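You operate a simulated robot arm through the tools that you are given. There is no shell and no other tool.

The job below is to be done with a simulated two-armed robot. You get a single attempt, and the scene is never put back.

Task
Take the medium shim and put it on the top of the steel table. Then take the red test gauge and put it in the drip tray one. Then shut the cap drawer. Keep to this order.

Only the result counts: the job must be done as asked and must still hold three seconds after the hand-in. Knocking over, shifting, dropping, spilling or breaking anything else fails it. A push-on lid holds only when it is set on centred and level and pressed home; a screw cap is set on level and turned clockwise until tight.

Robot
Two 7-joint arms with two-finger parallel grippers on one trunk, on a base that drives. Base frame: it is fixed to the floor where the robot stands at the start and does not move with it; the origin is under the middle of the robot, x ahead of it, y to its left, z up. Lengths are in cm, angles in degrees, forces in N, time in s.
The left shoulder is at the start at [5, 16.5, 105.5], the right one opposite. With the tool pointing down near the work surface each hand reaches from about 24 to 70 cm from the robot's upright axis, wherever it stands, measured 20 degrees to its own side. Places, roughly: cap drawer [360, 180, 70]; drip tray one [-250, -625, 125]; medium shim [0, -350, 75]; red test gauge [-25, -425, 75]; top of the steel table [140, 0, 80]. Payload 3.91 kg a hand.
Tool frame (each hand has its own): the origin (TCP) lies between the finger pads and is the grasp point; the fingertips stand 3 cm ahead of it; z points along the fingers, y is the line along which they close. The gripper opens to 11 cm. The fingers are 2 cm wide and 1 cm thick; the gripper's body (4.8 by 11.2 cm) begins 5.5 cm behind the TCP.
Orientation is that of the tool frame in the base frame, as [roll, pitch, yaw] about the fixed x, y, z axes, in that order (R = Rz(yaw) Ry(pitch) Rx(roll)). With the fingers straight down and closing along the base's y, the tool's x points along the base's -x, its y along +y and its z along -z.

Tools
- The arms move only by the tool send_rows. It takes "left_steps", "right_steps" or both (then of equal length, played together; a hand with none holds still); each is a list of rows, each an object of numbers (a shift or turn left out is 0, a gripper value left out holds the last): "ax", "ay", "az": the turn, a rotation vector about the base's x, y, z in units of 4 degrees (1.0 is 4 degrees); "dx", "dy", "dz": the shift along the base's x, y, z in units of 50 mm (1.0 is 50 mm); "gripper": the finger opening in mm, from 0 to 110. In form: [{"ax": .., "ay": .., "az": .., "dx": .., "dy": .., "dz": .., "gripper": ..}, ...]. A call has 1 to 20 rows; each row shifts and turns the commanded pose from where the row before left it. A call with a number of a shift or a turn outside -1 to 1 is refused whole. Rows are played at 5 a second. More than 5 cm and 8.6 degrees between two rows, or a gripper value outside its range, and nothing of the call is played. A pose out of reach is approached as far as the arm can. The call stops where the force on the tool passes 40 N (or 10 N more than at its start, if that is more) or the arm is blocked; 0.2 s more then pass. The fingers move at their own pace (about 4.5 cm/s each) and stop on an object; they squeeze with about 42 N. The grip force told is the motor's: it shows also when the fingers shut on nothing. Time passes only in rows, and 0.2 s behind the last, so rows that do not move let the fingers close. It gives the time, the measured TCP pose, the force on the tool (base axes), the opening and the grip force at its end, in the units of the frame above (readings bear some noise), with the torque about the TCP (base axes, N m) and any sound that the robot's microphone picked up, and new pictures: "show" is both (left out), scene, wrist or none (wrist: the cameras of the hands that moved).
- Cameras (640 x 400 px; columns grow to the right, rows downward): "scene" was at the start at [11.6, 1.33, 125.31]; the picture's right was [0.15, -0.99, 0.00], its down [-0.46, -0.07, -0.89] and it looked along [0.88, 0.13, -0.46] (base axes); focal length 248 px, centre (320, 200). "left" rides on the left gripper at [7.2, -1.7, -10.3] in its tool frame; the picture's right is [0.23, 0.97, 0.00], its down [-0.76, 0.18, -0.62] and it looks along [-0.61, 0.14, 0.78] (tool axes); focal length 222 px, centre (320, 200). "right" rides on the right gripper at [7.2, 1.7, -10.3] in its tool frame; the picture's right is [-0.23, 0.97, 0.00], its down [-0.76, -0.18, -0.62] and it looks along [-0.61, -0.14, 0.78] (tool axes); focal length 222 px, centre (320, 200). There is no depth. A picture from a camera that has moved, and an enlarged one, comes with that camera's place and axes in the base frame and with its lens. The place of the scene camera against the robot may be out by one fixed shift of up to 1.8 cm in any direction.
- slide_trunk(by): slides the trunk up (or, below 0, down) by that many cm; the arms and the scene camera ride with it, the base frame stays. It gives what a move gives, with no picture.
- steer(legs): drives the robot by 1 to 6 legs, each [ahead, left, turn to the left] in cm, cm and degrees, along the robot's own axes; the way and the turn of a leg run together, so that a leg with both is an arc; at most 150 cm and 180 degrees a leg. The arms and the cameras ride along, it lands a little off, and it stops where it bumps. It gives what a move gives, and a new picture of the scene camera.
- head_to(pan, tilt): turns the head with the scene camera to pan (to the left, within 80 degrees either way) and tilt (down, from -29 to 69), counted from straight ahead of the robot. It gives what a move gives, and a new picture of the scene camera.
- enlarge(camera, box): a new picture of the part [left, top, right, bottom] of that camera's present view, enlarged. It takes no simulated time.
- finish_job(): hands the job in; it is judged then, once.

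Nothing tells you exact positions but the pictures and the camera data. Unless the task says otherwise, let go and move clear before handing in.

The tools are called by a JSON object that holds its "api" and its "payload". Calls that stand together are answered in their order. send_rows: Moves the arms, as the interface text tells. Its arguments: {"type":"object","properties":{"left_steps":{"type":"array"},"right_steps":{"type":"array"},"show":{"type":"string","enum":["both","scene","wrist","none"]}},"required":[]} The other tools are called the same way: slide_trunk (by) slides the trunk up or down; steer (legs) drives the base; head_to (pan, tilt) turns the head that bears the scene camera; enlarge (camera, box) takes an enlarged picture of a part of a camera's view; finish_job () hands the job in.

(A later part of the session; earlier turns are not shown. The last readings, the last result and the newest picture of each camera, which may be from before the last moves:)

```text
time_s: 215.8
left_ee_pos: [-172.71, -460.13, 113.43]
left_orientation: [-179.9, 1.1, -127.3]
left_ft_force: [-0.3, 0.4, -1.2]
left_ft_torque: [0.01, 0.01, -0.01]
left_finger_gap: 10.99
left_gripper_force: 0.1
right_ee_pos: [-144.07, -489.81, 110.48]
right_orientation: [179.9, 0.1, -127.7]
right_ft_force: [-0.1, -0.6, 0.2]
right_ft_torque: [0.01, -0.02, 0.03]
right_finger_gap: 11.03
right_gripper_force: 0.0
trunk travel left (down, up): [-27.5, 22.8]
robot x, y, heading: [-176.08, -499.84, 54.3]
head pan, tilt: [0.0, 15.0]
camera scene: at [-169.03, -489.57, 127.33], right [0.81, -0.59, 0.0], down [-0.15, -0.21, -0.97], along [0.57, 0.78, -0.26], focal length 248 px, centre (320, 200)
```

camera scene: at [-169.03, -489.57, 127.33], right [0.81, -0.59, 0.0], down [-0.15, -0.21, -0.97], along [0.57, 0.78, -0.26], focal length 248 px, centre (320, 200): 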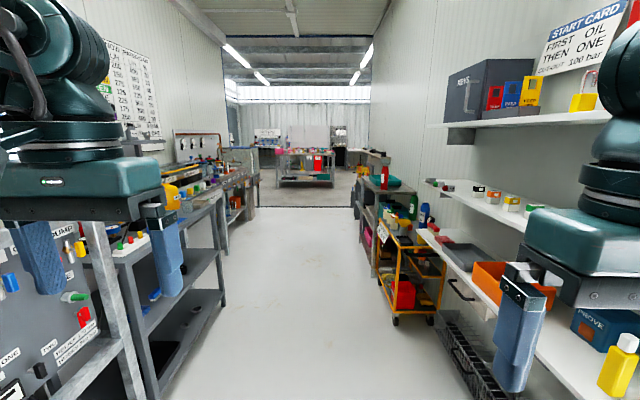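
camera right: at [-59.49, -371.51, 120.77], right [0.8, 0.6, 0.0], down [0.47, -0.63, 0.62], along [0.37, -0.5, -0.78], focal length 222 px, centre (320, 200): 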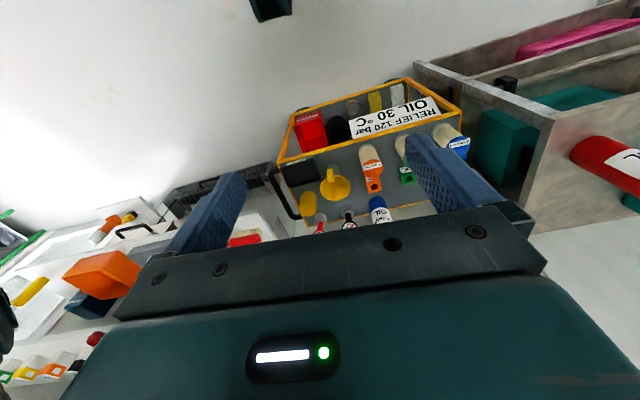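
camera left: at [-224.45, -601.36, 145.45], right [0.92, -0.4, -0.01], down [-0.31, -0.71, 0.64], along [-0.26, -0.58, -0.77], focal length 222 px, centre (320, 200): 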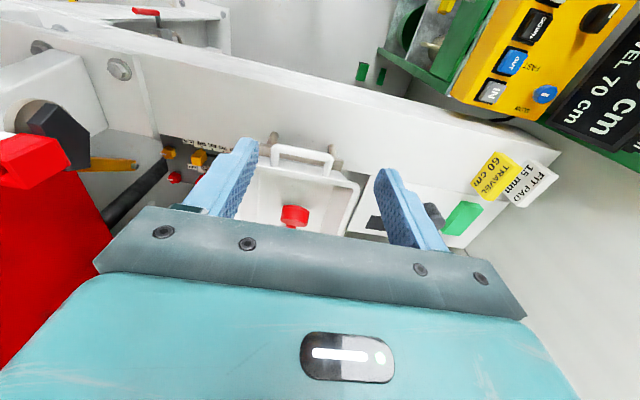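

The aisle back is clear. I drive back up the aisle to the main room.

{"api": "steer", "payload": {"legs": [[0, 0, 4], [145, 0, 0], [0, 0, -3.5], [117, 0, 0], [117, 0, 0]]}}

{"api": "head_to", "payload": {"pan": 0, "tilt": 10}}

```text
time_s: 234.9
left_ee_pos: [47.76, -154.05, 113.33]
left_orientation: [-179.8, 1.1, -130.0]
left_ft_force: [-0.5, -0.6, -0.7]
left_ft_torque: [-0.02, 0.0, 0.0]
left_finger_gap: 11.0
left_gripper_force: 0.1
right_ee_pos: [74.98, -184.93, 110.5]
right_orientation: [179.8, 0.1, -130.6]
right_ft_force: [0.6, -0.1, 0.3]
right_ft_torque: [-0.04, -0.01, 0.03]
right_finger_gap: 11.0
right_gripper_force: 0.1
trunk travel left (down, up): [-27.5, 22.8]
robot x, y, heading: [42.37, -193.04, 51.5]
head pan, tilt: [0.0, 15.0]
camera scene: at [50.13, -183.63, 127.33], right [0.78, -0.62, 0.0], down [-0.16, -0.2, -0.97], along [0.6, 0.76, -0.26], focal length 248 px, centre (320, 200)
```

scene: 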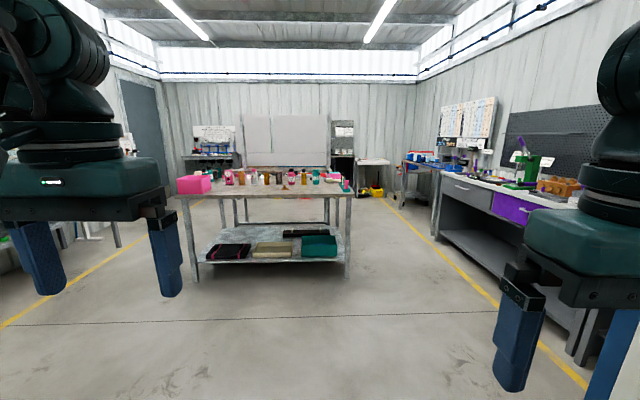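

```text
time_s: 235.6
left_ee_pos: [47.66, -154.1, 113.35]
left_orientation: [-179.9, 1.1, -130.2]
left_ft_force: [0.7, -0.4, -0.9]
left_ft_torque: [0.01, 0.01, 0.01]
left_finger_gap: 11.01
left_gripper_force: 0.1
right_ee_pos: [75.04, -184.89, 110.54]
right_orientation: [180.0, 0.1, -130.7]
right_ft_force: [-0.6, -0.2, -0.2]
right_ft_torque: [-0.03, 0.01, -0.01]
right_finger_gap: 11.0
right_gripper_force: 0.1
trunk travel left (down, up): [-27.5, 22.8]
robot x, y, heading: [42.51, -193.23, 51.4]
head pan, tilt: [0.0, 10.0]
camera scene: at [50.1, -183.68, 128.15], right [0.78, -0.62, 0.0], down [-0.11, -0.14, -0.98], along [0.61, 0.77, -0.17], focal length 248 px, centre (320, 200)
```

scene: 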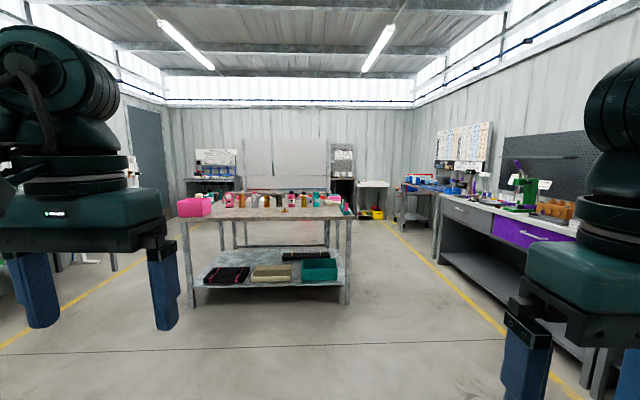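

The cap drawer's place projects just behind the steel table, near the whiteboard's right end. I zoom in there.

{"api": "enlarge", "payload": {"camera": "scene", "box": [270, 130, 430, 230]}}

{"api": "enlarge", "payload": {"camera": "scene", "box": [160, 130, 320, 230]}}

{"api": "enlarge", "payload": {"camera": "scene", "box": [390, 120, 614, 260]}}

```text
4.00 times, centred on (350, 180) of scene
camera zoom: at [50.1, -183.68, 128.15], right [0.78, -0.62, 0.0], down [-0.11, -0.14, -0.98], along [0.61, 0.77, -0.17], focal length 990 px, centre (200, 280)
```

zoom: 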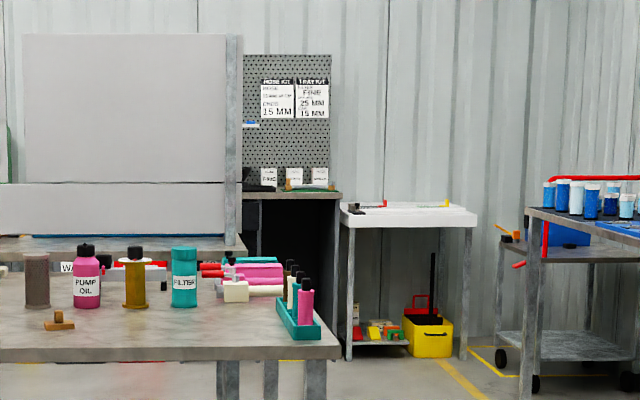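

```text
4.00 times, centred on (240, 180) of scene
camera zoom: at [50.1, -183.68, 128.15], right [0.78, -0.62, 0.0], down [-0.11, -0.14, -0.98], along [0.61, 0.77, -0.17], focal length 990 px, centre (640, 280)
```

zoom: 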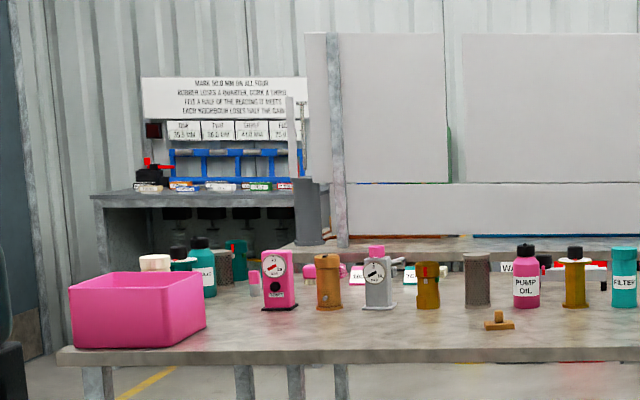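

```text
2.86 times, centred on (502, 190) of scene
camera zoom: at [50.1, -183.68, 128.15], right [0.78, -0.62, 0.0], down [-0.11, -0.14, -0.98], along [0.61, 0.77, -0.17], focal length 707 px, centre (-200, 229)
```

zoom: 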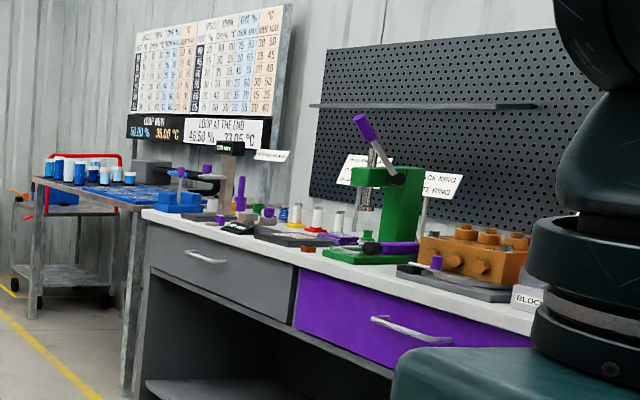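

The drawer's place lies behind the steel table, at a cabinet with a pegboard next to the whiteboard. I drive round the right side of the table, between it and the right-hand bench.

{"api": "steer", "payload": {"legs": [[0, 0, -19], [127, 0, 0], [0, 0, -9], [97, 0, 0], [0, 0, 31]]}}

{"api": "head_to", "payload": {"pan": 10, "tilt": 12}}

```text
time_s: 249.9
left_ee_pos: [244.18, -48.34, 113.25]
left_orientation: [-179.9, 1.1, -127.9]
left_ft_force: [0.2, 0.0, 0.0]
left_ft_torque: [-0.01, 0.0, -0.01]
left_finger_gap: 11.02
left_gripper_force: 0.1
right_ee_pos: [272.55, -78.18, 110.37]
right_orientation: [180.0, 0.1, -128.4]
right_ft_force: [-0.4, -0.1, 0.3]
right_ft_torque: [-0.02, 0.01, 0.02]
right_finger_gap: 10.99
right_gripper_force: 0.0
trunk travel left (down, up): [-27.5, 22.8]
robot x, y, heading: [240.79, -87.72, 53.4]
head pan, tilt: [0.0, 10.0]
camera scene: at [247.62, -77.81, 128.15], right [0.8, -0.59, 0.0], down [-0.1, -0.14, -0.98], along [0.58, 0.79, -0.17], focal length 248 px, centre (320, 200)
```

scene: 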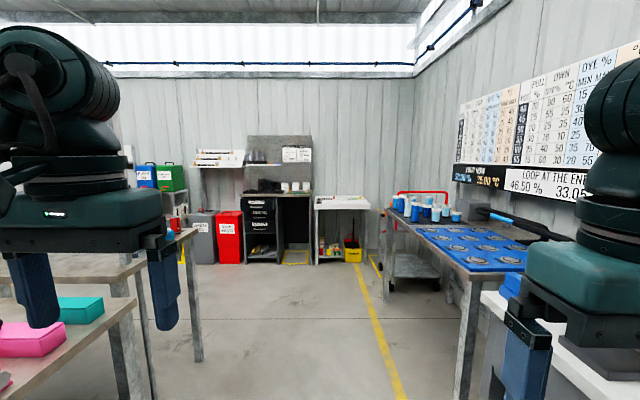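

```text
time_s: 250.6
left_ee_pos: [244.28, -48.42, 113.32]
left_orientation: [-179.9, 1.2, -127.8]
left_ft_force: [0.1, 0.2, 0.1]
left_ft_torque: [0.03, 0.04, -0.01]
left_finger_gap: 10.98
left_gripper_force: 0.0
right_ee_pos: [272.49, -78.27, 110.45]
right_orientation: [180.0, 0.1, -128.4]
right_ft_force: [-0.1, -0.3, -0.6]
right_ft_torque: [0.02, 0.03, -0.02]
right_finger_gap: 10.98
right_gripper_force: 0.0
trunk travel left (down, up): [-27.5, 22.8]
robot x, y, heading: [240.8, -87.96, 53.7]
head pan, tilt: [10.0, 12.0]
camera scene: at [246.27, -76.95, 127.83], right [0.9, -0.45, 0.0], down [-0.09, -0.19, -0.98], along [0.44, 0.88, -0.21], focal length 248 px, centre (320, 200)
```

scene: 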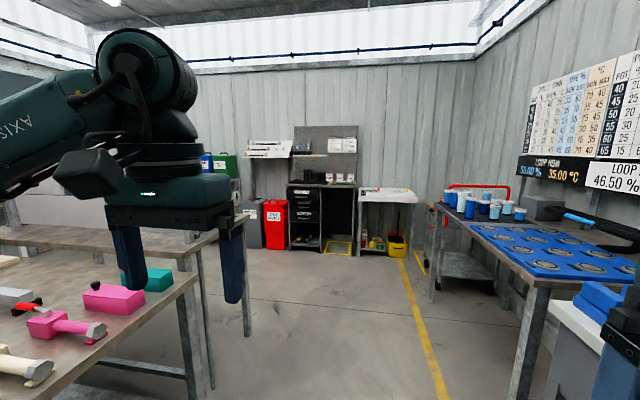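

There is a black drawer unit under the pegboard bench at the far wall. I zoom in.

{"api": "enlarge", "payload": {"camera": "scene", "box": [230, 170, 390, 270]}}

{"api": "enlarge", "payload": {"camera": "scene", "box": [270, 170, 350, 220]}}

```text
4.00 times, centred on (310, 220) of scene
camera zoom: at [246.27, -76.95, 127.83], right [0.9, -0.45, 0.0], down [-0.09, -0.19, -0.98], along [0.44, 0.88, -0.21], focal length 990 px, centre (360, 120)
```

zoom: 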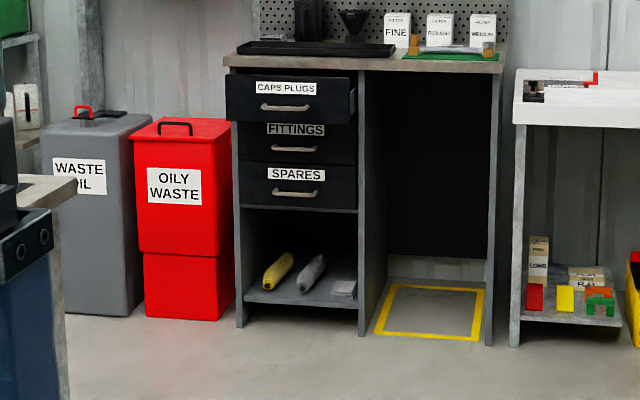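

```text
8.00 times, centred on (310, 195) of scene
camera zoom: at [246.27, -76.95, 127.83], right [0.9, -0.45, 0.0], down [-0.09, -0.19, -0.98], along [0.44, 0.88, -0.21], focal length 1980 px, centre (400, 240)
```

zoom: 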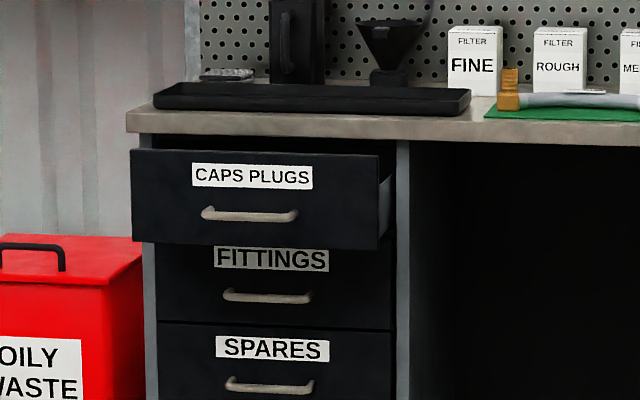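

The open "CAPS PLUGS" drawer is the top one of that unit, with its front near (351,180) and z about 68–81. I drive further along the corridor past the second bench and look again.

{"api": "steer", "payload": {"legs": [[100, 0, 0], [100, 0, 0]]}}

{"api": "head_to", "payload": {"pan": 50, "tilt": 20}}

```text
time_s: 260.4
left_ee_pos: [359.61, 109.89, 113.2]
left_orientation: [-179.9, 1.1, -128.0]
left_ft_force: [0.4, -0.7, 0.8]
left_ft_torque: [-0.01, -0.01, 0.0]
left_finger_gap: 10.99
left_gripper_force: 0.1
right_ee_pos: [388.29, 80.04, 110.58]
right_orientation: [179.9, 0.2, -128.4]
right_ft_force: [-0.4, 0.9, -0.4]
right_ft_torque: [-0.02, 0.01, 0.0]
right_finger_gap: 10.99
right_gripper_force: 0.1
trunk travel left (down, up): [-27.5, 22.8]
robot x, y, heading: [356.35, 70.32, 53.5]
head pan, tilt: [10.0, 12.0]
camera scene: at [361.94, 81.3, 127.82], right [0.9, -0.44, 0.0], down [-0.09, -0.19, -0.98], along [0.43, 0.88, -0.21], focal length 248 px, centre (320, 200)
```

scene: 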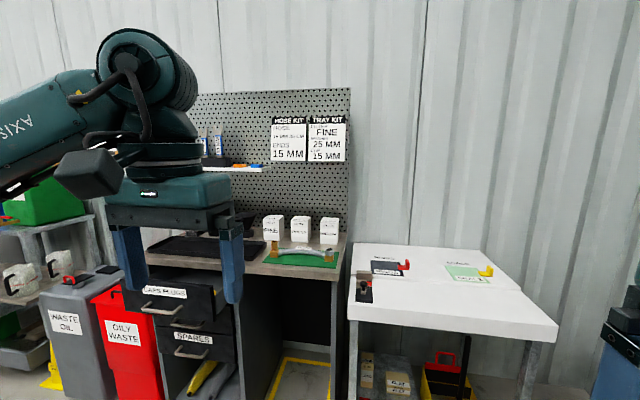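

```text
time_s: 261.4
left_ee_pos: [359.86, 109.88, 113.27]
left_orientation: [-179.8, 1.1, -127.9]
left_ft_force: [0.5, -0.3, 0.2]
left_ft_torque: [0.02, 0.0, 0.03]
left_finger_gap: 10.99
left_gripper_force: 0.0
right_ee_pos: [388.25, 79.94, 110.39]
right_orientation: [179.8, 0.1, -128.4]
right_ft_force: [-0.5, 0.0, -0.9]
right_ft_torque: [-0.01, 0.02, 0.03]
right_finger_gap: 10.97
right_gripper_force: 0.1
trunk travel left (down, up): [-27.5, 22.8]
robot x, y, heading: [356.31, 70.46, 53.8]
head pan, tilt: [50.0, 20.0]
camera scene: at [355.61, 81.99, 126.52], right [0.97, 0.23, 0.0], down [0.08, -0.33, -0.94], along [-0.22, 0.91, -0.34], focal length 248 px, centre (320, 200)
```

scene: 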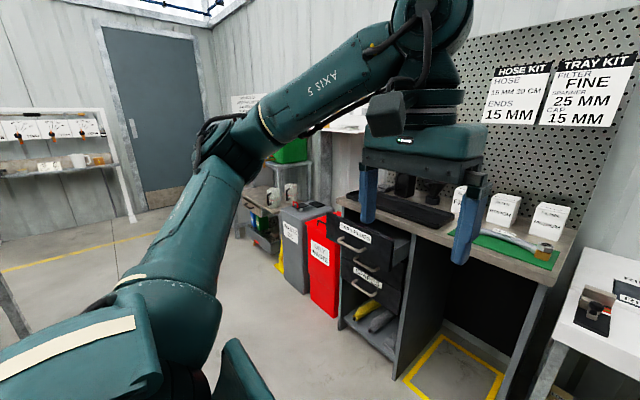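

The open drawer is now close on my left front. I check the space to the left before strafing.

{"api": "head_to", "payload": {"pan": 80, "tilt": 30}}

{"api": "head_to", "payload": {"pan": 30, "tilt": 25}}

{"api": "enlarge", "payload": {"camera": "scene", "box": [120, 190, 376, 350]}}

```text
time_s: 262.4
left_ee_pos: [359.84, 109.83, 113.28]
left_orientation: [180.0, 1.1, -127.9]
left_ft_force: [0.5, -0.3, -0.4]
left_ft_torque: [-0.02, 0.0, -0.03]
left_finger_gap: 11.01
left_gripper_force: 0.1
right_ee_pos: [388.25, 80.11, 110.41]
right_orientation: [180.0, 0.0, -128.3]
right_ft_force: [-0.8, -0.4, 0.0]
right_ft_torque: [0.01, 0.03, -0.04]
right_finger_gap: 11.03
right_gripper_force: 0.0
trunk travel left (down, up): [-27.5, 22.8]
robot x, y, heading: [356.53, 70.87, 53.4]
head pan, tilt: [80.0, 30.0]
camera scene: at [351.56, 79.49, 124.92], right [0.72, 0.69, 0.0], down [0.34, -0.36, -0.87], along [-0.6, 0.63, -0.5], focal length 248 px, centre (320, 200)
```

scene: 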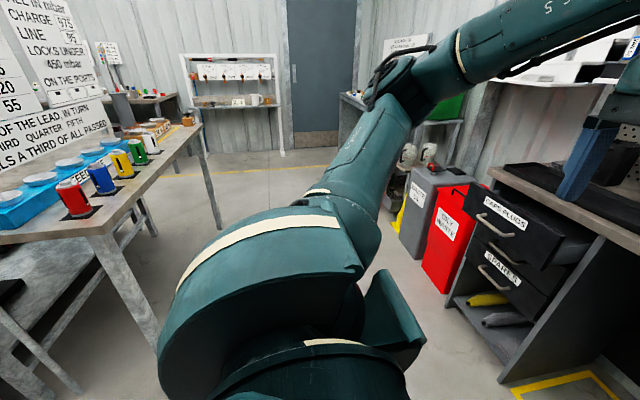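

```text
time_s: 263.6
left_ee_pos: [359.85, 109.85, 113.28]
left_orientation: [-179.9, 1.1, -127.8]
left_ft_force: [-0.1, 0.4, -0.6]
left_ft_torque: [-0.04, 0.0, 0.01]
left_finger_gap: 10.99
left_gripper_force: 0.0
right_ee_pos: [388.28, 80.06, 110.55]
right_orientation: [179.9, 0.1, -128.4]
right_ft_force: [0.0, -0.8, 0.5]
right_ft_torque: [0.04, -0.01, 0.06]
right_finger_gap: 11.02
right_gripper_force: 0.0
trunk travel left (down, up): [-27.5, 22.8]
robot x, y, heading: [356.74, 70.37, 53.6]
head pan, tilt: [30.0, 25.0]
camera scene: at [358.81, 82.1, 125.71], right [0.99, -0.11, 0.0], down [-0.05, -0.42, -0.91], along [0.1, 0.9, -0.42], focal length 248 px, centre (320, 200)
```

scene: 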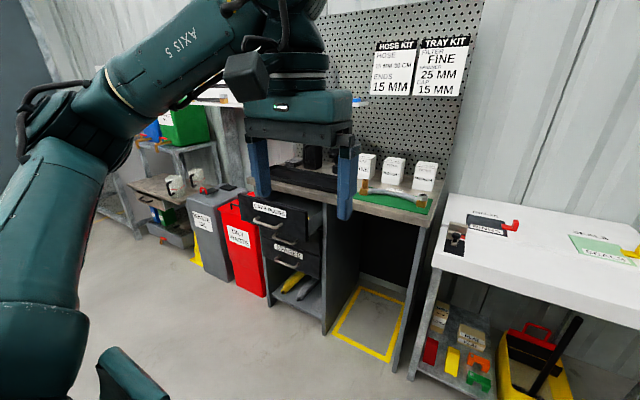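

```text
2.50 times, centred on (248, 270) of scene
camera zoom: at [358.81, 82.1, 125.71], right [0.99, -0.11, 0.0], down [-0.05, -0.42, -0.91], along [0.1, 0.9, -0.42], focal length 619 px, centre (500, 25)
```

zoom: 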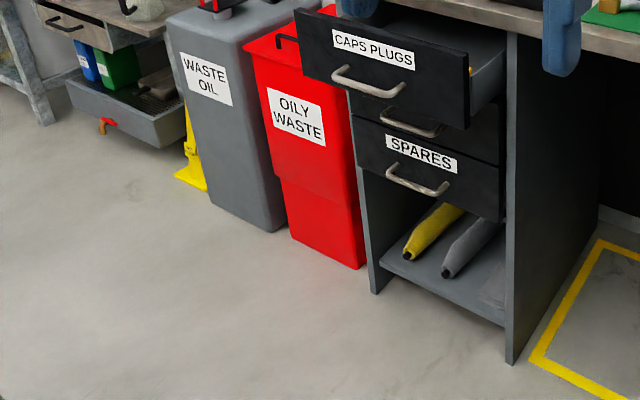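

The space to the left is free; the drawer's front is centred near (349,177), open by about 13 cm. I go a little ahead and strafe left to stand before it.

{"api": "steer", "payload": {"legs": [[10, 0, 0], [0, 84, 0]]}}

{"api": "head_to", "payload": {"pan": -12, "tilt": 35}}

```text
time_s: 272.1
left_ee_pos: [297.63, 167.72, 113.32]
left_orientation: [-179.9, 1.1, -127.6]
left_ft_force: [-0.9, 0.4, 0.3]
left_ft_torque: [0.01, -0.01, 0.0]
left_finger_gap: 10.99
left_gripper_force: 0.2
right_ee_pos: [326.24, 137.97, 110.47]
right_orientation: [179.9, 0.1, -128.1]
right_ft_force: [-0.1, -0.1, -0.5]
right_ft_torque: [-0.02, 0.02, 0.02]
right_finger_gap: 11.02
right_gripper_force: 0.0
trunk travel left (down, up): [-27.5, 22.8]
robot x, y, heading: [294.19, 128.66, 54.1]
head pan, tilt: [30.0, 25.0]
camera scene: at [296.8, 139.88, 125.71], right [0.99, -0.11, 0.0], down [-0.05, -0.42, -0.91], along [0.1, 0.9, -0.42], focal length 248 px, centre (320, 200)
```

scene: 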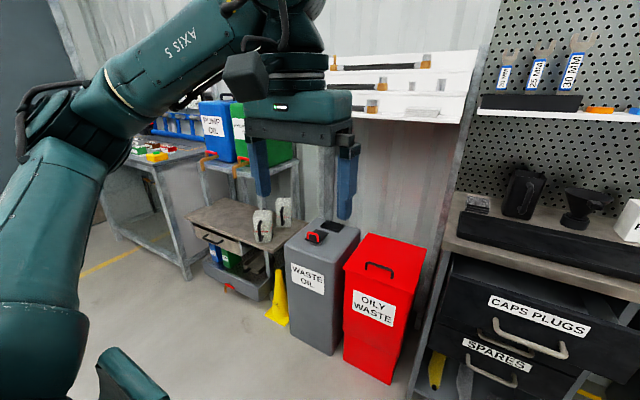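

```text
time_s: 273.2
left_ee_pos: [297.72, 167.59, 113.25]
left_orientation: [-179.8, 1.0, -127.6]
left_ft_force: [0.1, -0.7, 0.1]
left_ft_torque: [0.01, 0.03, 0.02]
left_finger_gap: 11.0
left_gripper_force: 0.1
right_ee_pos: [326.32, 137.92, 110.4]
right_orientation: [180.0, 0.1, -128.1]
right_ft_force: [-0.3, -0.1, 0.0]
right_ft_torque: [0.02, 0.0, 0.02]
right_finger_gap: 10.99
right_gripper_force: 0.0
trunk travel left (down, up): [-27.5, 22.8]
robot x, y, heading: [294.17, 128.01, 54.1]
head pan, tilt: [-12.0, 35.0]
camera scene: at [302.37, 136.6, 124.14], right [0.67, -0.74, 0.0], down [-0.43, -0.38, -0.82], along [0.61, 0.55, -0.57], focal length 248 px, centre (320, 200)
```

scene: 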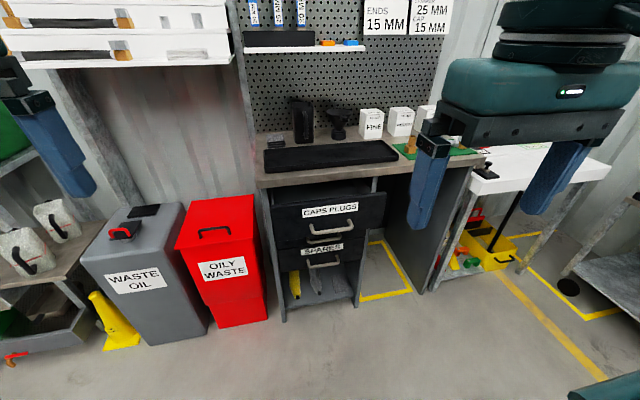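

Now I face the drawer unit. I zoom in to measure the drawer front.

{"api": "enlarge", "payload": {"camera": "scene", "box": [250, 160, 410, 260]}}

```text
4.00 times, centred on (330, 210) of scene
camera zoom: at [302.37, 136.6, 124.14], right [0.67, -0.74, 0.0], down [-0.43, -0.38, -0.82], along [0.61, 0.55, -0.57], focal length 990 px, centre (280, 160)
```

zoom: 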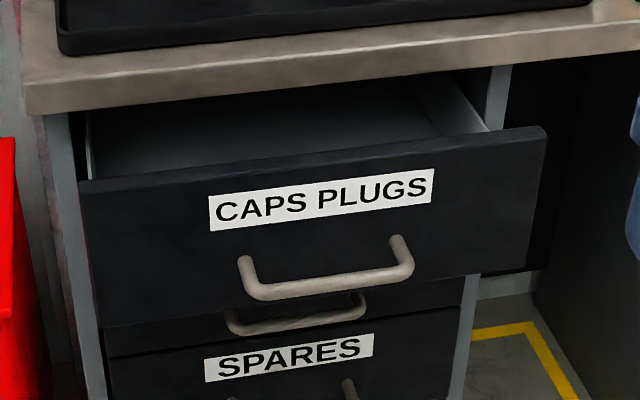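

The drawer front runs from (335,185) to (363,165), z 68–82, with the handle at z≈73. I come 8 cm closer, then bring the right hand forward, closing it and turning the fingers to point ahead.

{"api": "steer", "payload": {"legs": [[8, 0, 0]]}}

{"api": "send_rows", "payload": {"right_steps": [{"dx": 0.456, "dy": 0.808, "az": 0.675, "gripper": 0}, {"dx": 0.456, "dy": 0.808}, {"dx": 0.456, "dy": 0.808}, {"dx": 0.456, "dy": 0.808}, {"dx": 0.456, "dy": 0.808}, {"dz": -0.5, "ax": 0.815, "ay": -0.579}, {"dz": -0.5, "ax": 0.815, "ay": -0.579}, {"dz": -0.5, "ax": 0.815, "ay": -0.579}, {"dz": -0.5, "ax": 0.815, "ay": -0.579}, {"dz": -0.5, "ax": 0.815, "ay": -0.579}, {"dz": -0.5, "ax": 0.815, "ay": -0.579}, {"dz": -0.5, "ax": 0.815, "ay": -0.579}, {"dz": -0.5, "ax": 0.815, "ay": -0.579}, {"dz": -0.5, "ax": 0.815, "ay": -0.579}, {"dz": -0.5, "ax": 0.815, "ay": -0.579}, {}]}}

```text
time_s: 274.2
left_ee_pos: [302.46, 174.06, 113.31]
left_orientation: [-179.9, 1.1, -127.7]
left_ft_force: [0.6, 0.2, 1.5]
left_ft_torque: [-0.02, -0.01, 0.02]
left_finger_gap: 11.01
left_gripper_force: 0.0
right_ee_pos: [330.94, 144.28, 110.44]
right_orientation: [179.9, 0.1, -128.2]
right_ft_force: [0.9, 0.6, 0.7]
right_ft_torque: [-0.01, -0.02, -0.02]
right_finger_gap: 10.99
right_gripper_force: 0.1
trunk travel left (down, up): [-27.5, 22.8]
robot x, y, heading: [299.46, 134.66, 53.9]
head pan, tilt: [-12.0, 35.0]
camera scene: at [307.07, 143.0, 124.12], right [0.67, -0.75, 0.0], down [-0.43, -0.38, -0.82], along [0.61, 0.55, -0.57], focal length 248 px, centre (320, 200)
```

scene: 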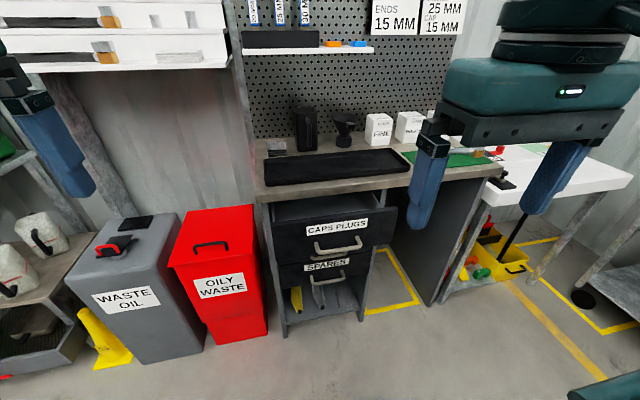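

```text
time_s: 277.6
left_ee_pos: [302.41, 174.14, 113.39]
left_orientation: [-179.9, 1.1, -127.7]
left_ft_force: [-0.8, -0.6, 0.2]
left_ft_torque: [0.02, 0.01, 0.01]
left_finger_gap: 11.01
left_gripper_force: 0.0
right_ee_pos: [342.26, 164.49, 85.42]
right_orientation: [179.9, 40.2, -125.5]
right_ft_force: [0.1, -0.6, -0.1]
right_ft_torque: [0.02, 0.01, 0.02]
right_finger_gap: 0.0
right_gripper_force: 37.2
trunk travel left (down, up): [-27.5, 22.8]
robot x, y, heading: [299.13, 134.59, 54.1]
head pan, tilt: [-12.0, 35.0]
camera scene: at [307.02, 142.95, 124.14], right [0.67, -0.75, 0.0], down [-0.43, -0.38, -0.82], along [0.61, 0.55, -0.57], focal length 248 px, centre (320, 200)
camera right: at [333.98, 155.42, 88.74], right [-0.69, 0.71, 0.15], down [0.25, 0.04, 0.97], along [0.68, 0.71, -0.21], focal length 222 px, centre (320, 200)
```

scene: 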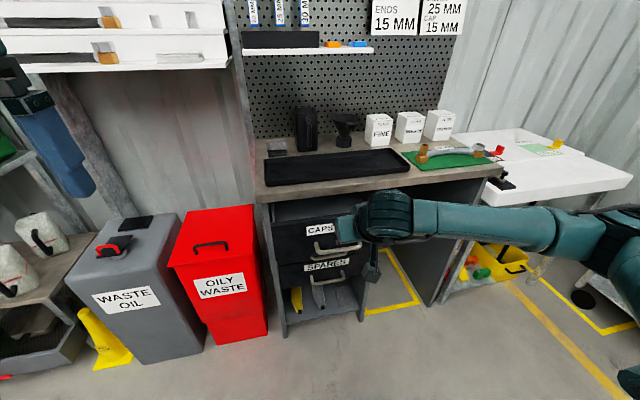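
right: 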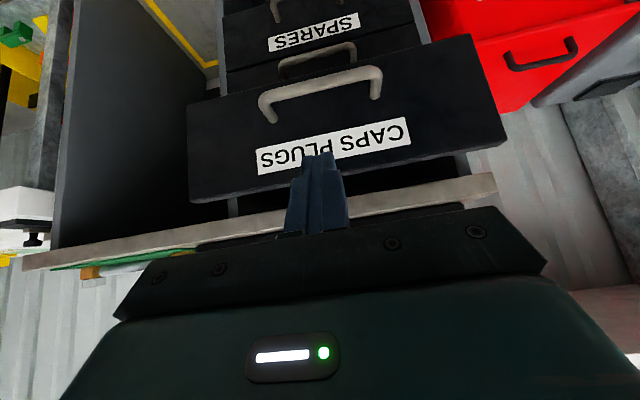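

The fingers are closed and now 40° forward, about 10 cm before the drawer front and centred on it. I finish the rotation to horizontal and lower to z≈77.5, above the handle.

{"api": "send_rows", "payload": {"right_steps": [{"dz": -0.132, "ax": 0.815, "ay": -0.579}, {"dz": -0.132, "ax": 0.815, "ay": -0.579}, {"dz": -0.132, "ax": 0.815, "ay": -0.579}, {"dz": -0.132, "ax": 0.815, "ay": -0.579}, {"dz": -0.132, "ax": 0.815, "ay": -0.579}, {"dz": -0.132, "ax": 0.815, "ay": -0.579}, {"dz": -0.132, "ax": 0.815, "ay": -0.579}, {"dz": -0.132, "ax": 0.815, "ay": -0.579}, {"dz": -0.132, "ax": 0.815, "ay": -0.579}, {"dz": -0.132, "ax": 0.815, "ay": -0.579}, {"dz": -0.132, "ax": 0.815, "ay": -0.579}, {"dz": -0.132, "ax": 0.815, "ay": -0.579}, {}]}}

{"api": "enlarge", "payload": {"camera": "scene", "box": [240, 160, 432, 280]}}

```text
time_s: 280.4
left_ee_pos: [302.29, 173.92, 113.31]
left_orientation: [-179.9, 1.1, -127.7]
left_ft_force: [-0.5, 0.3, -0.4]
left_ft_torque: [0.0, -0.03, 0.05]
left_finger_gap: 10.99
left_gripper_force: 0.0
right_ee_pos: [342.32, 164.49, 83.49]
right_orientation: [179.8, 52.1, -125.4]
right_ft_force: [-0.4, 0.2, 0.2]
right_ft_torque: [0.01, 0.04, -0.03]
right_finger_gap: 0.0
right_gripper_force: 37.9
right hand out of reach, approached as far as the arm can: row 4, 5, 6, 7, 8, 9, 10, 11, 12
trunk travel left (down, up): [-27.5, 22.8]
robot x, y, heading: [299.16, 134.7, 53.8]
head pan, tilt: [-12.0, 35.0]
camera scene: at [307.03, 142.95, 124.14], right [0.67, -0.75, 0.0], down [-0.43, -0.38, -0.82], along [0.61, 0.55, -0.57], focal length 248 px, centre (320, 200)
camera right: at [333.74, 155.15, 84.24], right [-0.71, 0.68, 0.18], down [0.13, -0.12, 0.98], along [0.69, 0.72, 0.0], focal length 222 px, centre (320, 200)
```

scene: 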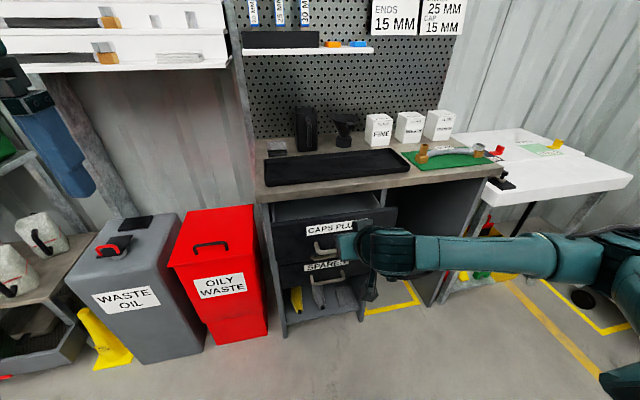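
right: 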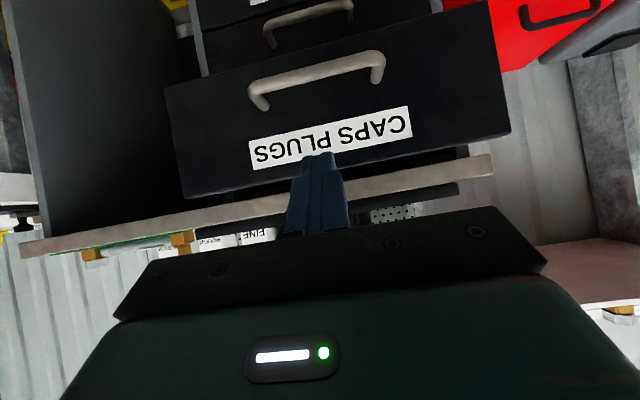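

```text
3.33 times, centred on (336, 220) of scene
camera zoom: at [307.03, 142.95, 124.14], right [0.67, -0.75, 0.0], down [-0.43, -0.38, -0.82], along [0.61, 0.55, -0.57], focal length 825 px, centre (267, 133)
```

zoom: 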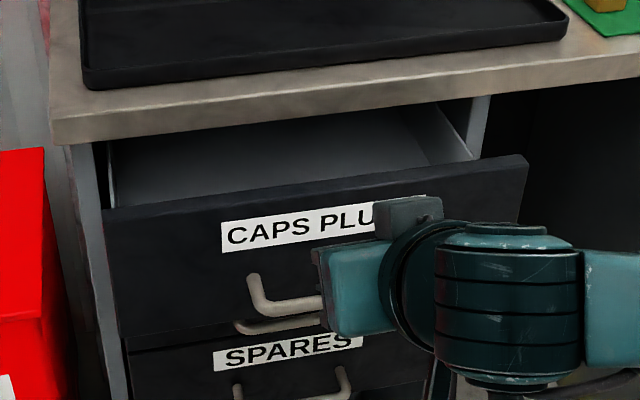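

The wrist hit a joint limit at 52° of tilt in this posture. I back off 8 cm and lower the trunk so the forearm is level with the drawer, then continue the rotation.

{"api": "steer", "payload": {"legs": [[-8, 0, 0]]}}

{"api": "slide_trunk", "payload": {"by": -18}}

{"api": "send_rows", "payload": {"right_steps": [{"dz": 0.4, "dx": 0.29, "dy": 0.41}, {"dz": 0.4, "dx": 0.29, "dy": 0.41}, {"dz": 0.4, "dx": 0.29, "dy": 0.41}, {"dz": 0.4, "ax": 0.815, "ay": -0.579}, {"dz": 0.4, "ax": 0.815, "ay": -0.579}, {"dz": 0.4, "ax": 0.815, "ay": -0.579}, {"ax": 0.815, "ay": -0.579}, {"ax": 0.815, "ay": -0.579}, {"ax": 0.815, "ay": -0.579}, {}]}}

```text
time_s: 281.5
left_ee_pos: [297.57, 167.68, 113.25]
left_orientation: [-179.8, 1.0, -127.6]
left_ft_force: [0.4, -0.2, -0.1]
left_ft_torque: [0.02, 0.01, -0.01]
left_finger_gap: 10.99
left_gripper_force: 0.0
right_ee_pos: [337.63, 158.26, 83.65]
right_orientation: [180.0, 52.0, -125.4]
right_ft_force: [-0.2, -0.2, 0.0]
right_ft_torque: [-0.03, 0.01, -0.02]
right_finger_gap: 0.0
right_gripper_force: 37.7
trunk travel left (down, up): [-27.5, 22.8]
robot x, y, heading: [294.4, 128.45, 54.1]
head pan, tilt: [-12.0, 35.0]
camera scene: at [302.37, 136.6, 124.15], right [0.67, -0.74, 0.0], down [-0.43, -0.38, -0.82], along [0.61, 0.55, -0.57], focal length 248 px, centre (320, 200)
```

scene: 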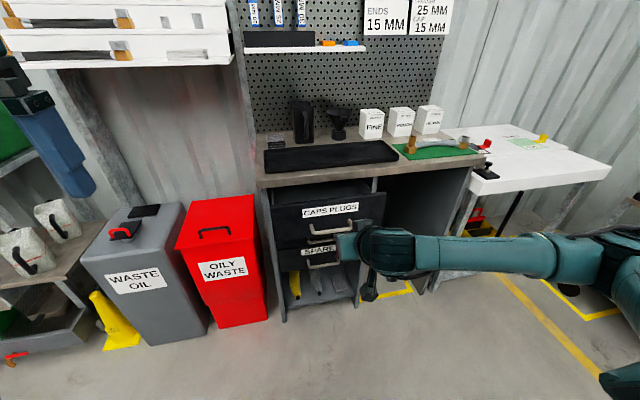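

```text
time_s: 283.5
left_ee_pos: [297.63, 167.7, 95.26]
left_orientation: [-180.0, 1.1, -127.6]
left_ft_force: [-0.5, 0.5, 0.2]
left_ft_torque: [0.02, 0.04, 0.05]
left_finger_gap: 10.98
left_gripper_force: 0.0
right_ee_pos: [337.69, 158.11, 65.46]
right_orientation: [180.0, 52.1, -125.4]
right_ft_force: [0.2, 0.1, -0.7]
right_ft_torque: [-0.01, -0.01, -0.02]
right_finger_gap: 0.0
right_gripper_force: 37.3
trunk travel left (down, up): [-9.5, 40.8]
robot x, y, heading: [294.37, 128.55, 53.9]
head pan, tilt: [-12.0, 35.0]
```

```text
time_s: 285.7
left_ee_pos: [297.68, 167.66, 95.24]
left_orientation: [-179.9, 1.1, -127.6]
left_ft_force: [0.3, -0.4, 0.0]
left_ft_torque: [-0.01, 0.0, -0.01]
left_finger_gap: 11.03
left_gripper_force: 0.0
right_ee_pos: [341.91, 164.39, 77.45]
right_orientation: [-179.9, 68.0, -125.3]
right_ft_force: [0.2, -1.0, -0.6]
right_ft_torque: [0.0, -0.02, -0.02]
right_finger_gap: 0.0
right_gripper_force: 37.5
right hand out of reach, approached as far as the arm can: row 8, 9
trunk travel left (down, up): [-9.5, 40.8]
robot x, y, heading: [294.5, 128.27, 53.8]
head pan, tilt: [-12.0, 35.0]
camera scene: at [302.4, 136.65, 106.14], right [0.67, -0.74, 0.0], down [-0.43, -0.38, -0.82], along [0.61, 0.55, -0.57], focal length 248 px, centre (320, 200)
camera right: at [333.44, 155.37, 74.72], right [-0.75, 0.63, 0.21], down [-0.02, -0.34, 0.94], along [0.67, 0.7, 0.27], focal length 222 px, centre (320, 200)
```

scene: 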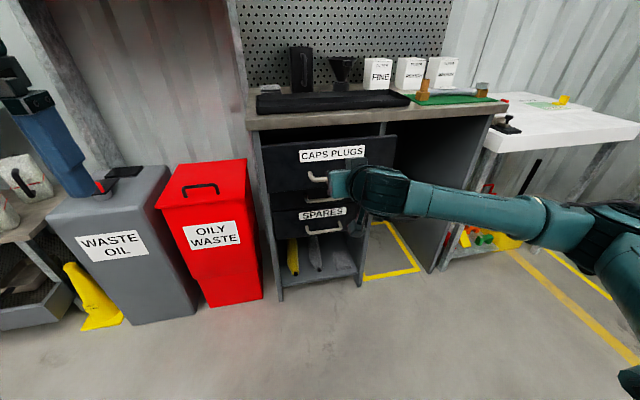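
right: 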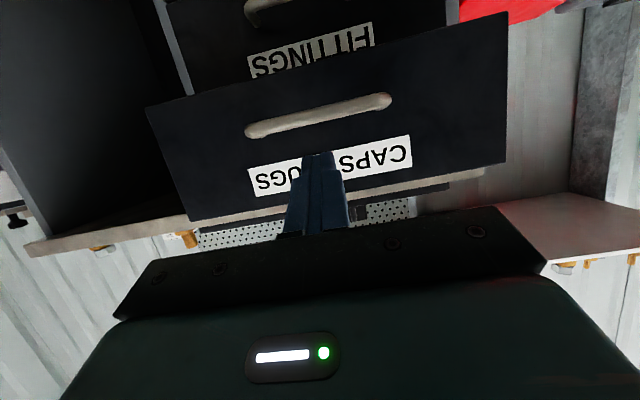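

The hand now points 68° forward, centred on the drawer, with the tips about 10 cm from it. I advance until touching it.

{"api": "send_rows", "payload": {"right_steps": [{"dx": 0.23, "dy": 0.326, "dz": 0.1}, {"dx": 0.23, "dy": 0.326}, {"dx": 0.23, "dy": 0.326}, {"dx": 0.23, "dy": 0.326}, {}]}}

{"api": "enlarge", "payload": {"camera": "scene", "box": [240, 100, 432, 220]}}

```text
time_s: 286.9
left_ee_pos: [297.62, 167.71, 95.34]
left_orientation: [-179.9, 1.1, -127.7]
left_ft_force: [-0.1, -0.1, 0.4]
left_ft_torque: [-0.02, 0.03, -0.02]
left_finger_gap: 11.03
left_gripper_force: 0.1
right_ee_pos: [346.66, 170.87, 78.07]
right_orientation: [179.9, 68.1, -125.4]
right_ft_force: [-0.1, -0.3, 0.6]
right_ft_torque: [0.02, 0.0, 0.03]
right_finger_gap: 0.02
right_gripper_force: 38.4
trunk travel left (down, up): [-9.5, 40.8]
robot x, y, heading: [294.39, 128.27, 53.9]
head pan, tilt: [-12.0, 35.0]
camera scene: at [302.39, 136.64, 106.14], right [0.67, -0.74, 0.0], down [-0.43, -0.38, -0.82], along [0.61, 0.55, -0.57], focal length 248 px, centre (320, 200)
camera right: at [338.21, 161.86, 75.29], right [-0.75, 0.63, 0.21], down [-0.02, -0.34, 0.94], along [0.67, 0.7, 0.27], focal length 222 px, centre (320, 200)
```

scene: 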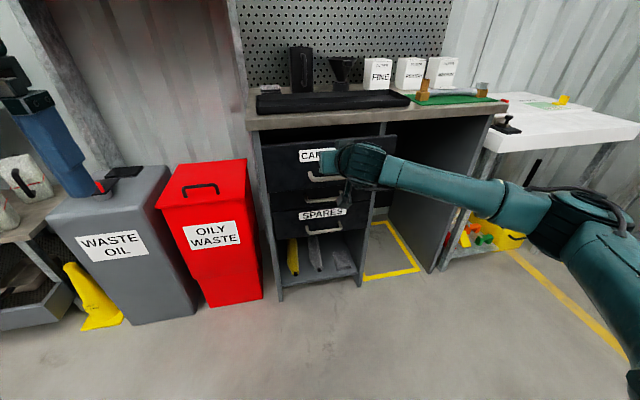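
right: 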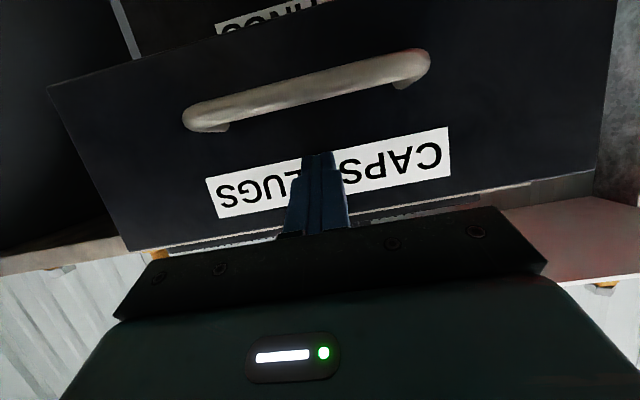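

```text
3.33 times, centred on (336, 160) of scene
camera zoom: at [302.39, 136.64, 106.14], right [0.67, -0.74, 0.0], down [-0.43, -0.38, -0.82], along [0.61, 0.55, -0.57], focal length 825 px, centre (267, 333)
```

zoom: 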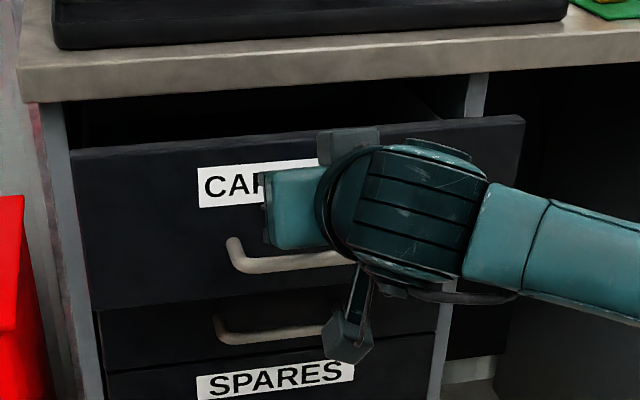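

The tips are nearly at the label. I keep pushing in small steps, watching the force.

{"api": "send_rows", "payload": {"right_steps": [{"dx": 0.23, "dy": 0.326}, {"dx": 0.23, "dy": 0.326}, {"dx": 0.23, "dy": 0.326}, {}]}}

{"api": "enlarge", "payload": {"camera": "scene", "box": [240, 100, 432, 220]}}

```text
time_s: 287.9
left_ee_pos: [297.65, 167.59, 95.21]
left_orientation: [-179.8, 1.0, -127.6]
left_ft_force: [-0.3, -0.8, -0.6]
left_ft_torque: [0.0, 0.01, -0.01]
left_finger_gap: 11.02
left_gripper_force: 0.0
right_ee_pos: [350.13, 175.78, 78.19]
right_orientation: [179.9, 68.1, -125.2]
right_ft_force: [-0.3, 0.3, -0.1]
right_ft_torque: [0.0, 0.0, -0.03]
right_finger_gap: 0.0
right_gripper_force: 37.7
trunk travel left (down, up): [-9.5, 40.8]
robot x, y, heading: [294.47, 128.52, 53.8]
head pan, tilt: [-12.0, 35.0]
camera scene: at [302.4, 136.65, 106.13], right [0.67, -0.74, 0.0], down [-0.43, -0.38, -0.82], along [0.61, 0.55, -0.57], focal length 248 px, centre (320, 200)
camera right: at [341.74, 166.69, 75.35], right [-0.75, 0.63, 0.21], down [-0.02, -0.34, 0.94], along [0.67, 0.7, 0.27], focal length 222 px, centre (320, 200)
```

scene: 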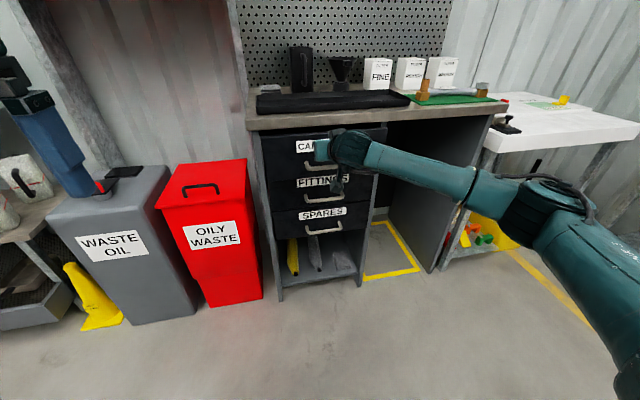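
right: 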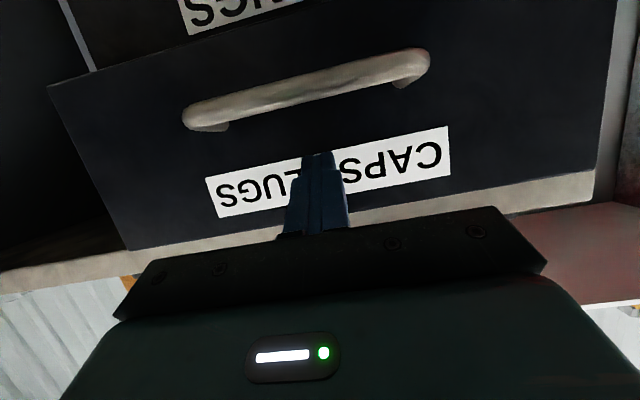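

```text
3.33 times, centred on (336, 160) of scene
camera zoom: at [302.4, 136.65, 106.13], right [0.67, -0.74, 0.0], down [-0.43, -0.38, -0.82], along [0.61, 0.55, -0.57], focal length 825 px, centre (267, 333)
```

zoom: 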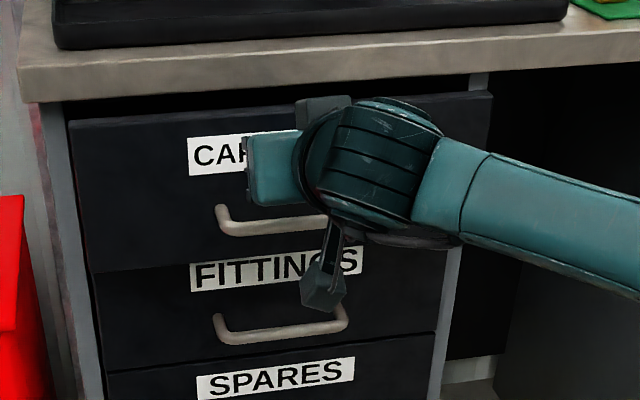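

The drawer slides easily. I continue pushing.

{"api": "send_rows", "payload": {"right_steps": [{"dx": 0.23, "dy": 0.326}, {"dx": 0.23, "dy": 0.326}, {"dx": 0.23, "dy": 0.326}, {}]}}

{"api": "enlarge", "payload": {"camera": "scene", "box": [240, 100, 432, 220]}}

```text
time_s: 288.6
left_ee_pos: [297.69, 167.58, 95.29]
left_orientation: [-179.8, 1.1, -127.6]
left_ft_force: [0.9, 0.0, 0.1]
left_ft_torque: [0.03, -0.02, 0.02]
left_finger_gap: 11.03
left_gripper_force: 0.0
right_ee_pos: [352.82, 179.42, 78.38]
right_orientation: [179.9, 67.9, -125.5]
right_ft_force: [-7.3, -11.5, 3.1]
right_ft_torque: [0.03, -0.15, -0.02]
right_finger_gap: 0.02
right_gripper_force: 37.5
trunk travel left (down, up): [-9.5, 40.8]
robot x, y, heading: [294.86, 128.63, 54.1]
head pan, tilt: [-12.0, 35.0]
stopped in row 3 (right hand): the force on the tool passed its limit at 204 N (the readings are from after the stop); the commanded pose is now the measured one
camera scene: at [302.33, 136.52, 106.16], right [0.67, -0.74, 0.0], down [-0.43, -0.38, -0.82], along [0.61, 0.55, -0.57], focal length 248 px, centre (320, 200)
camera right: at [344.31, 170.41, 75.57], right [-0.74, 0.63, 0.21], down [-0.02, -0.34, 0.94], along [0.67, 0.69, 0.27], focal length 222 px, centre (320, 200)
```

scene: 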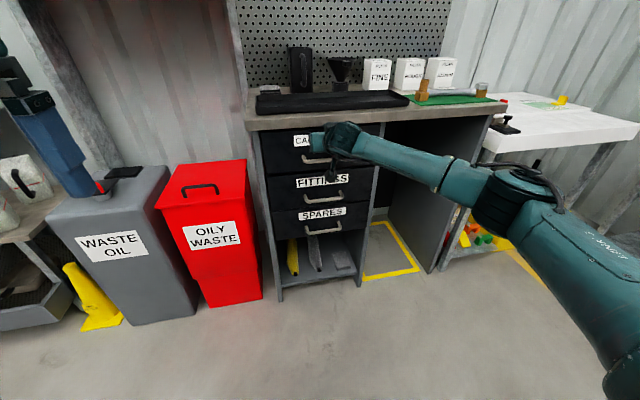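
right: 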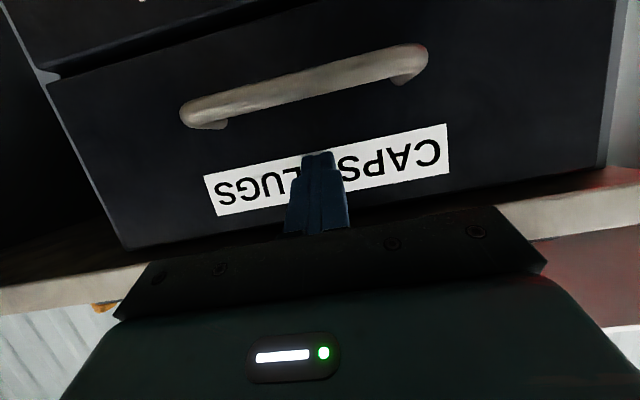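

```text
3.33 times, centred on (336, 160) of scene
camera zoom: at [302.33, 136.52, 106.16], right [0.67, -0.74, 0.0], down [-0.43, -0.38, -0.82], along [0.61, 0.55, -0.57], focal length 825 px, centre (267, 333)
```

zoom: 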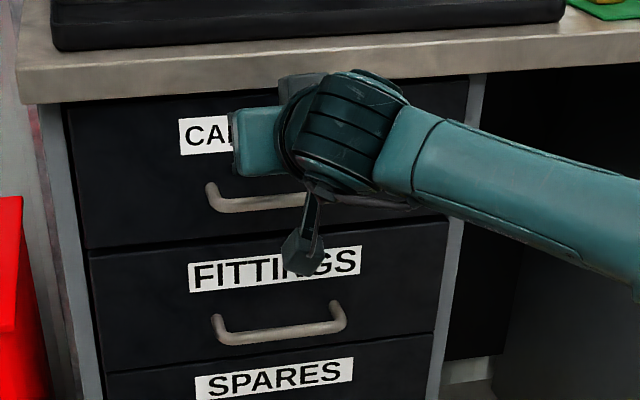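

The push stopped hard: either the drawer reached its end or my hand met the bench edge. I back the hand away along the same line and inspect.

{"api": "send_rows", "payload": {"right_steps": [{"dx": -0.12, "dy": -0.16}, {"dx": -0.23, "dy": -0.326}, {"dx": -0.4, "dy": -0.56}, {"dx": -0.4, "dy": -0.56}, {"dx": -0.4, "dy": -0.56}, {"dx": -0.4, "dy": -0.56}, {}]}}

{"api": "enlarge", "payload": {"camera": "scene", "box": [240, 100, 432, 220]}}

```text
time_s: 290.2
left_ee_pos: [297.65, 167.71, 95.24]
left_orientation: [-179.9, 1.0, -127.6]
left_ft_force: [0.3, 0.0, 0.5]
left_ft_torque: [-0.01, 0.02, 0.0]
left_finger_gap: 10.98
left_gripper_force: 0.1
right_ee_pos: [343.26, 165.48, 78.07]
right_orientation: [179.9, 67.7, -125.5]
right_ft_force: [0.0, 0.4, 0.0]
right_ft_torque: [0.0, 0.0, -0.01]
right_finger_gap: 0.0
right_gripper_force: 37.9
trunk travel left (down, up): [-9.5, 40.8]
robot x, y, heading: [294.4, 128.49, 53.8]
head pan, tilt: [-12.0, 35.0]
camera scene: at [302.41, 136.63, 106.14], right [0.67, -0.74, 0.0], down [-0.43, -0.38, -0.82], along [0.61, 0.55, -0.57], focal length 248 px, centre (320, 200)
camera right: at [334.71, 156.6, 75.32], right [-0.74, 0.64, 0.21], down [-0.02, -0.34, 0.94], along [0.67, 0.69, 0.27], focal length 222 px, centre (320, 200)
```

scene: 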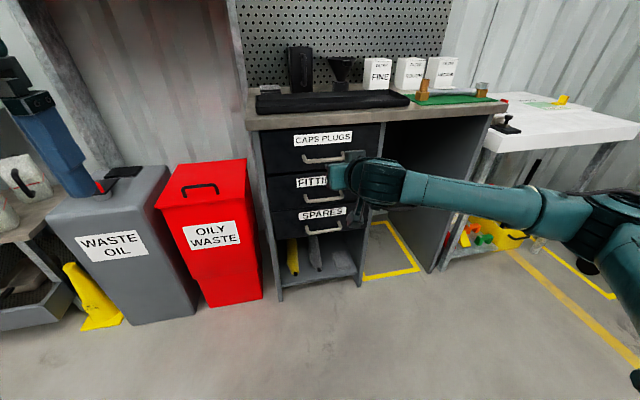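
right: 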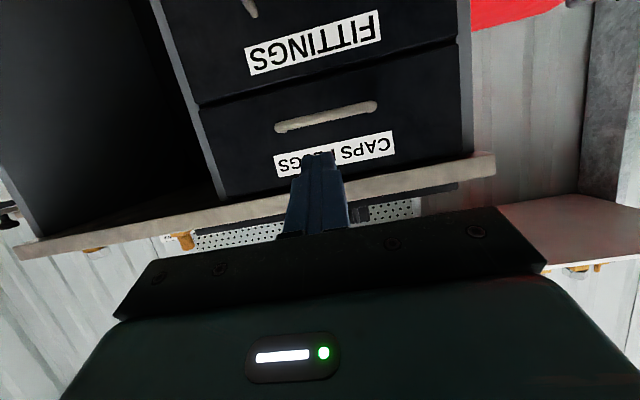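

```text
3.33 times, centred on (336, 160) of scene
camera zoom: at [302.41, 136.63, 106.14], right [0.67, -0.74, 0.0], down [-0.43, -0.38, -0.82], along [0.61, 0.55, -0.57], focal length 825 px, centre (267, 333)
```

zoom: 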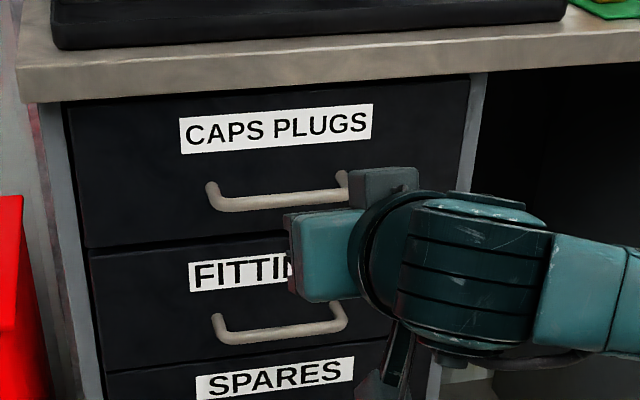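

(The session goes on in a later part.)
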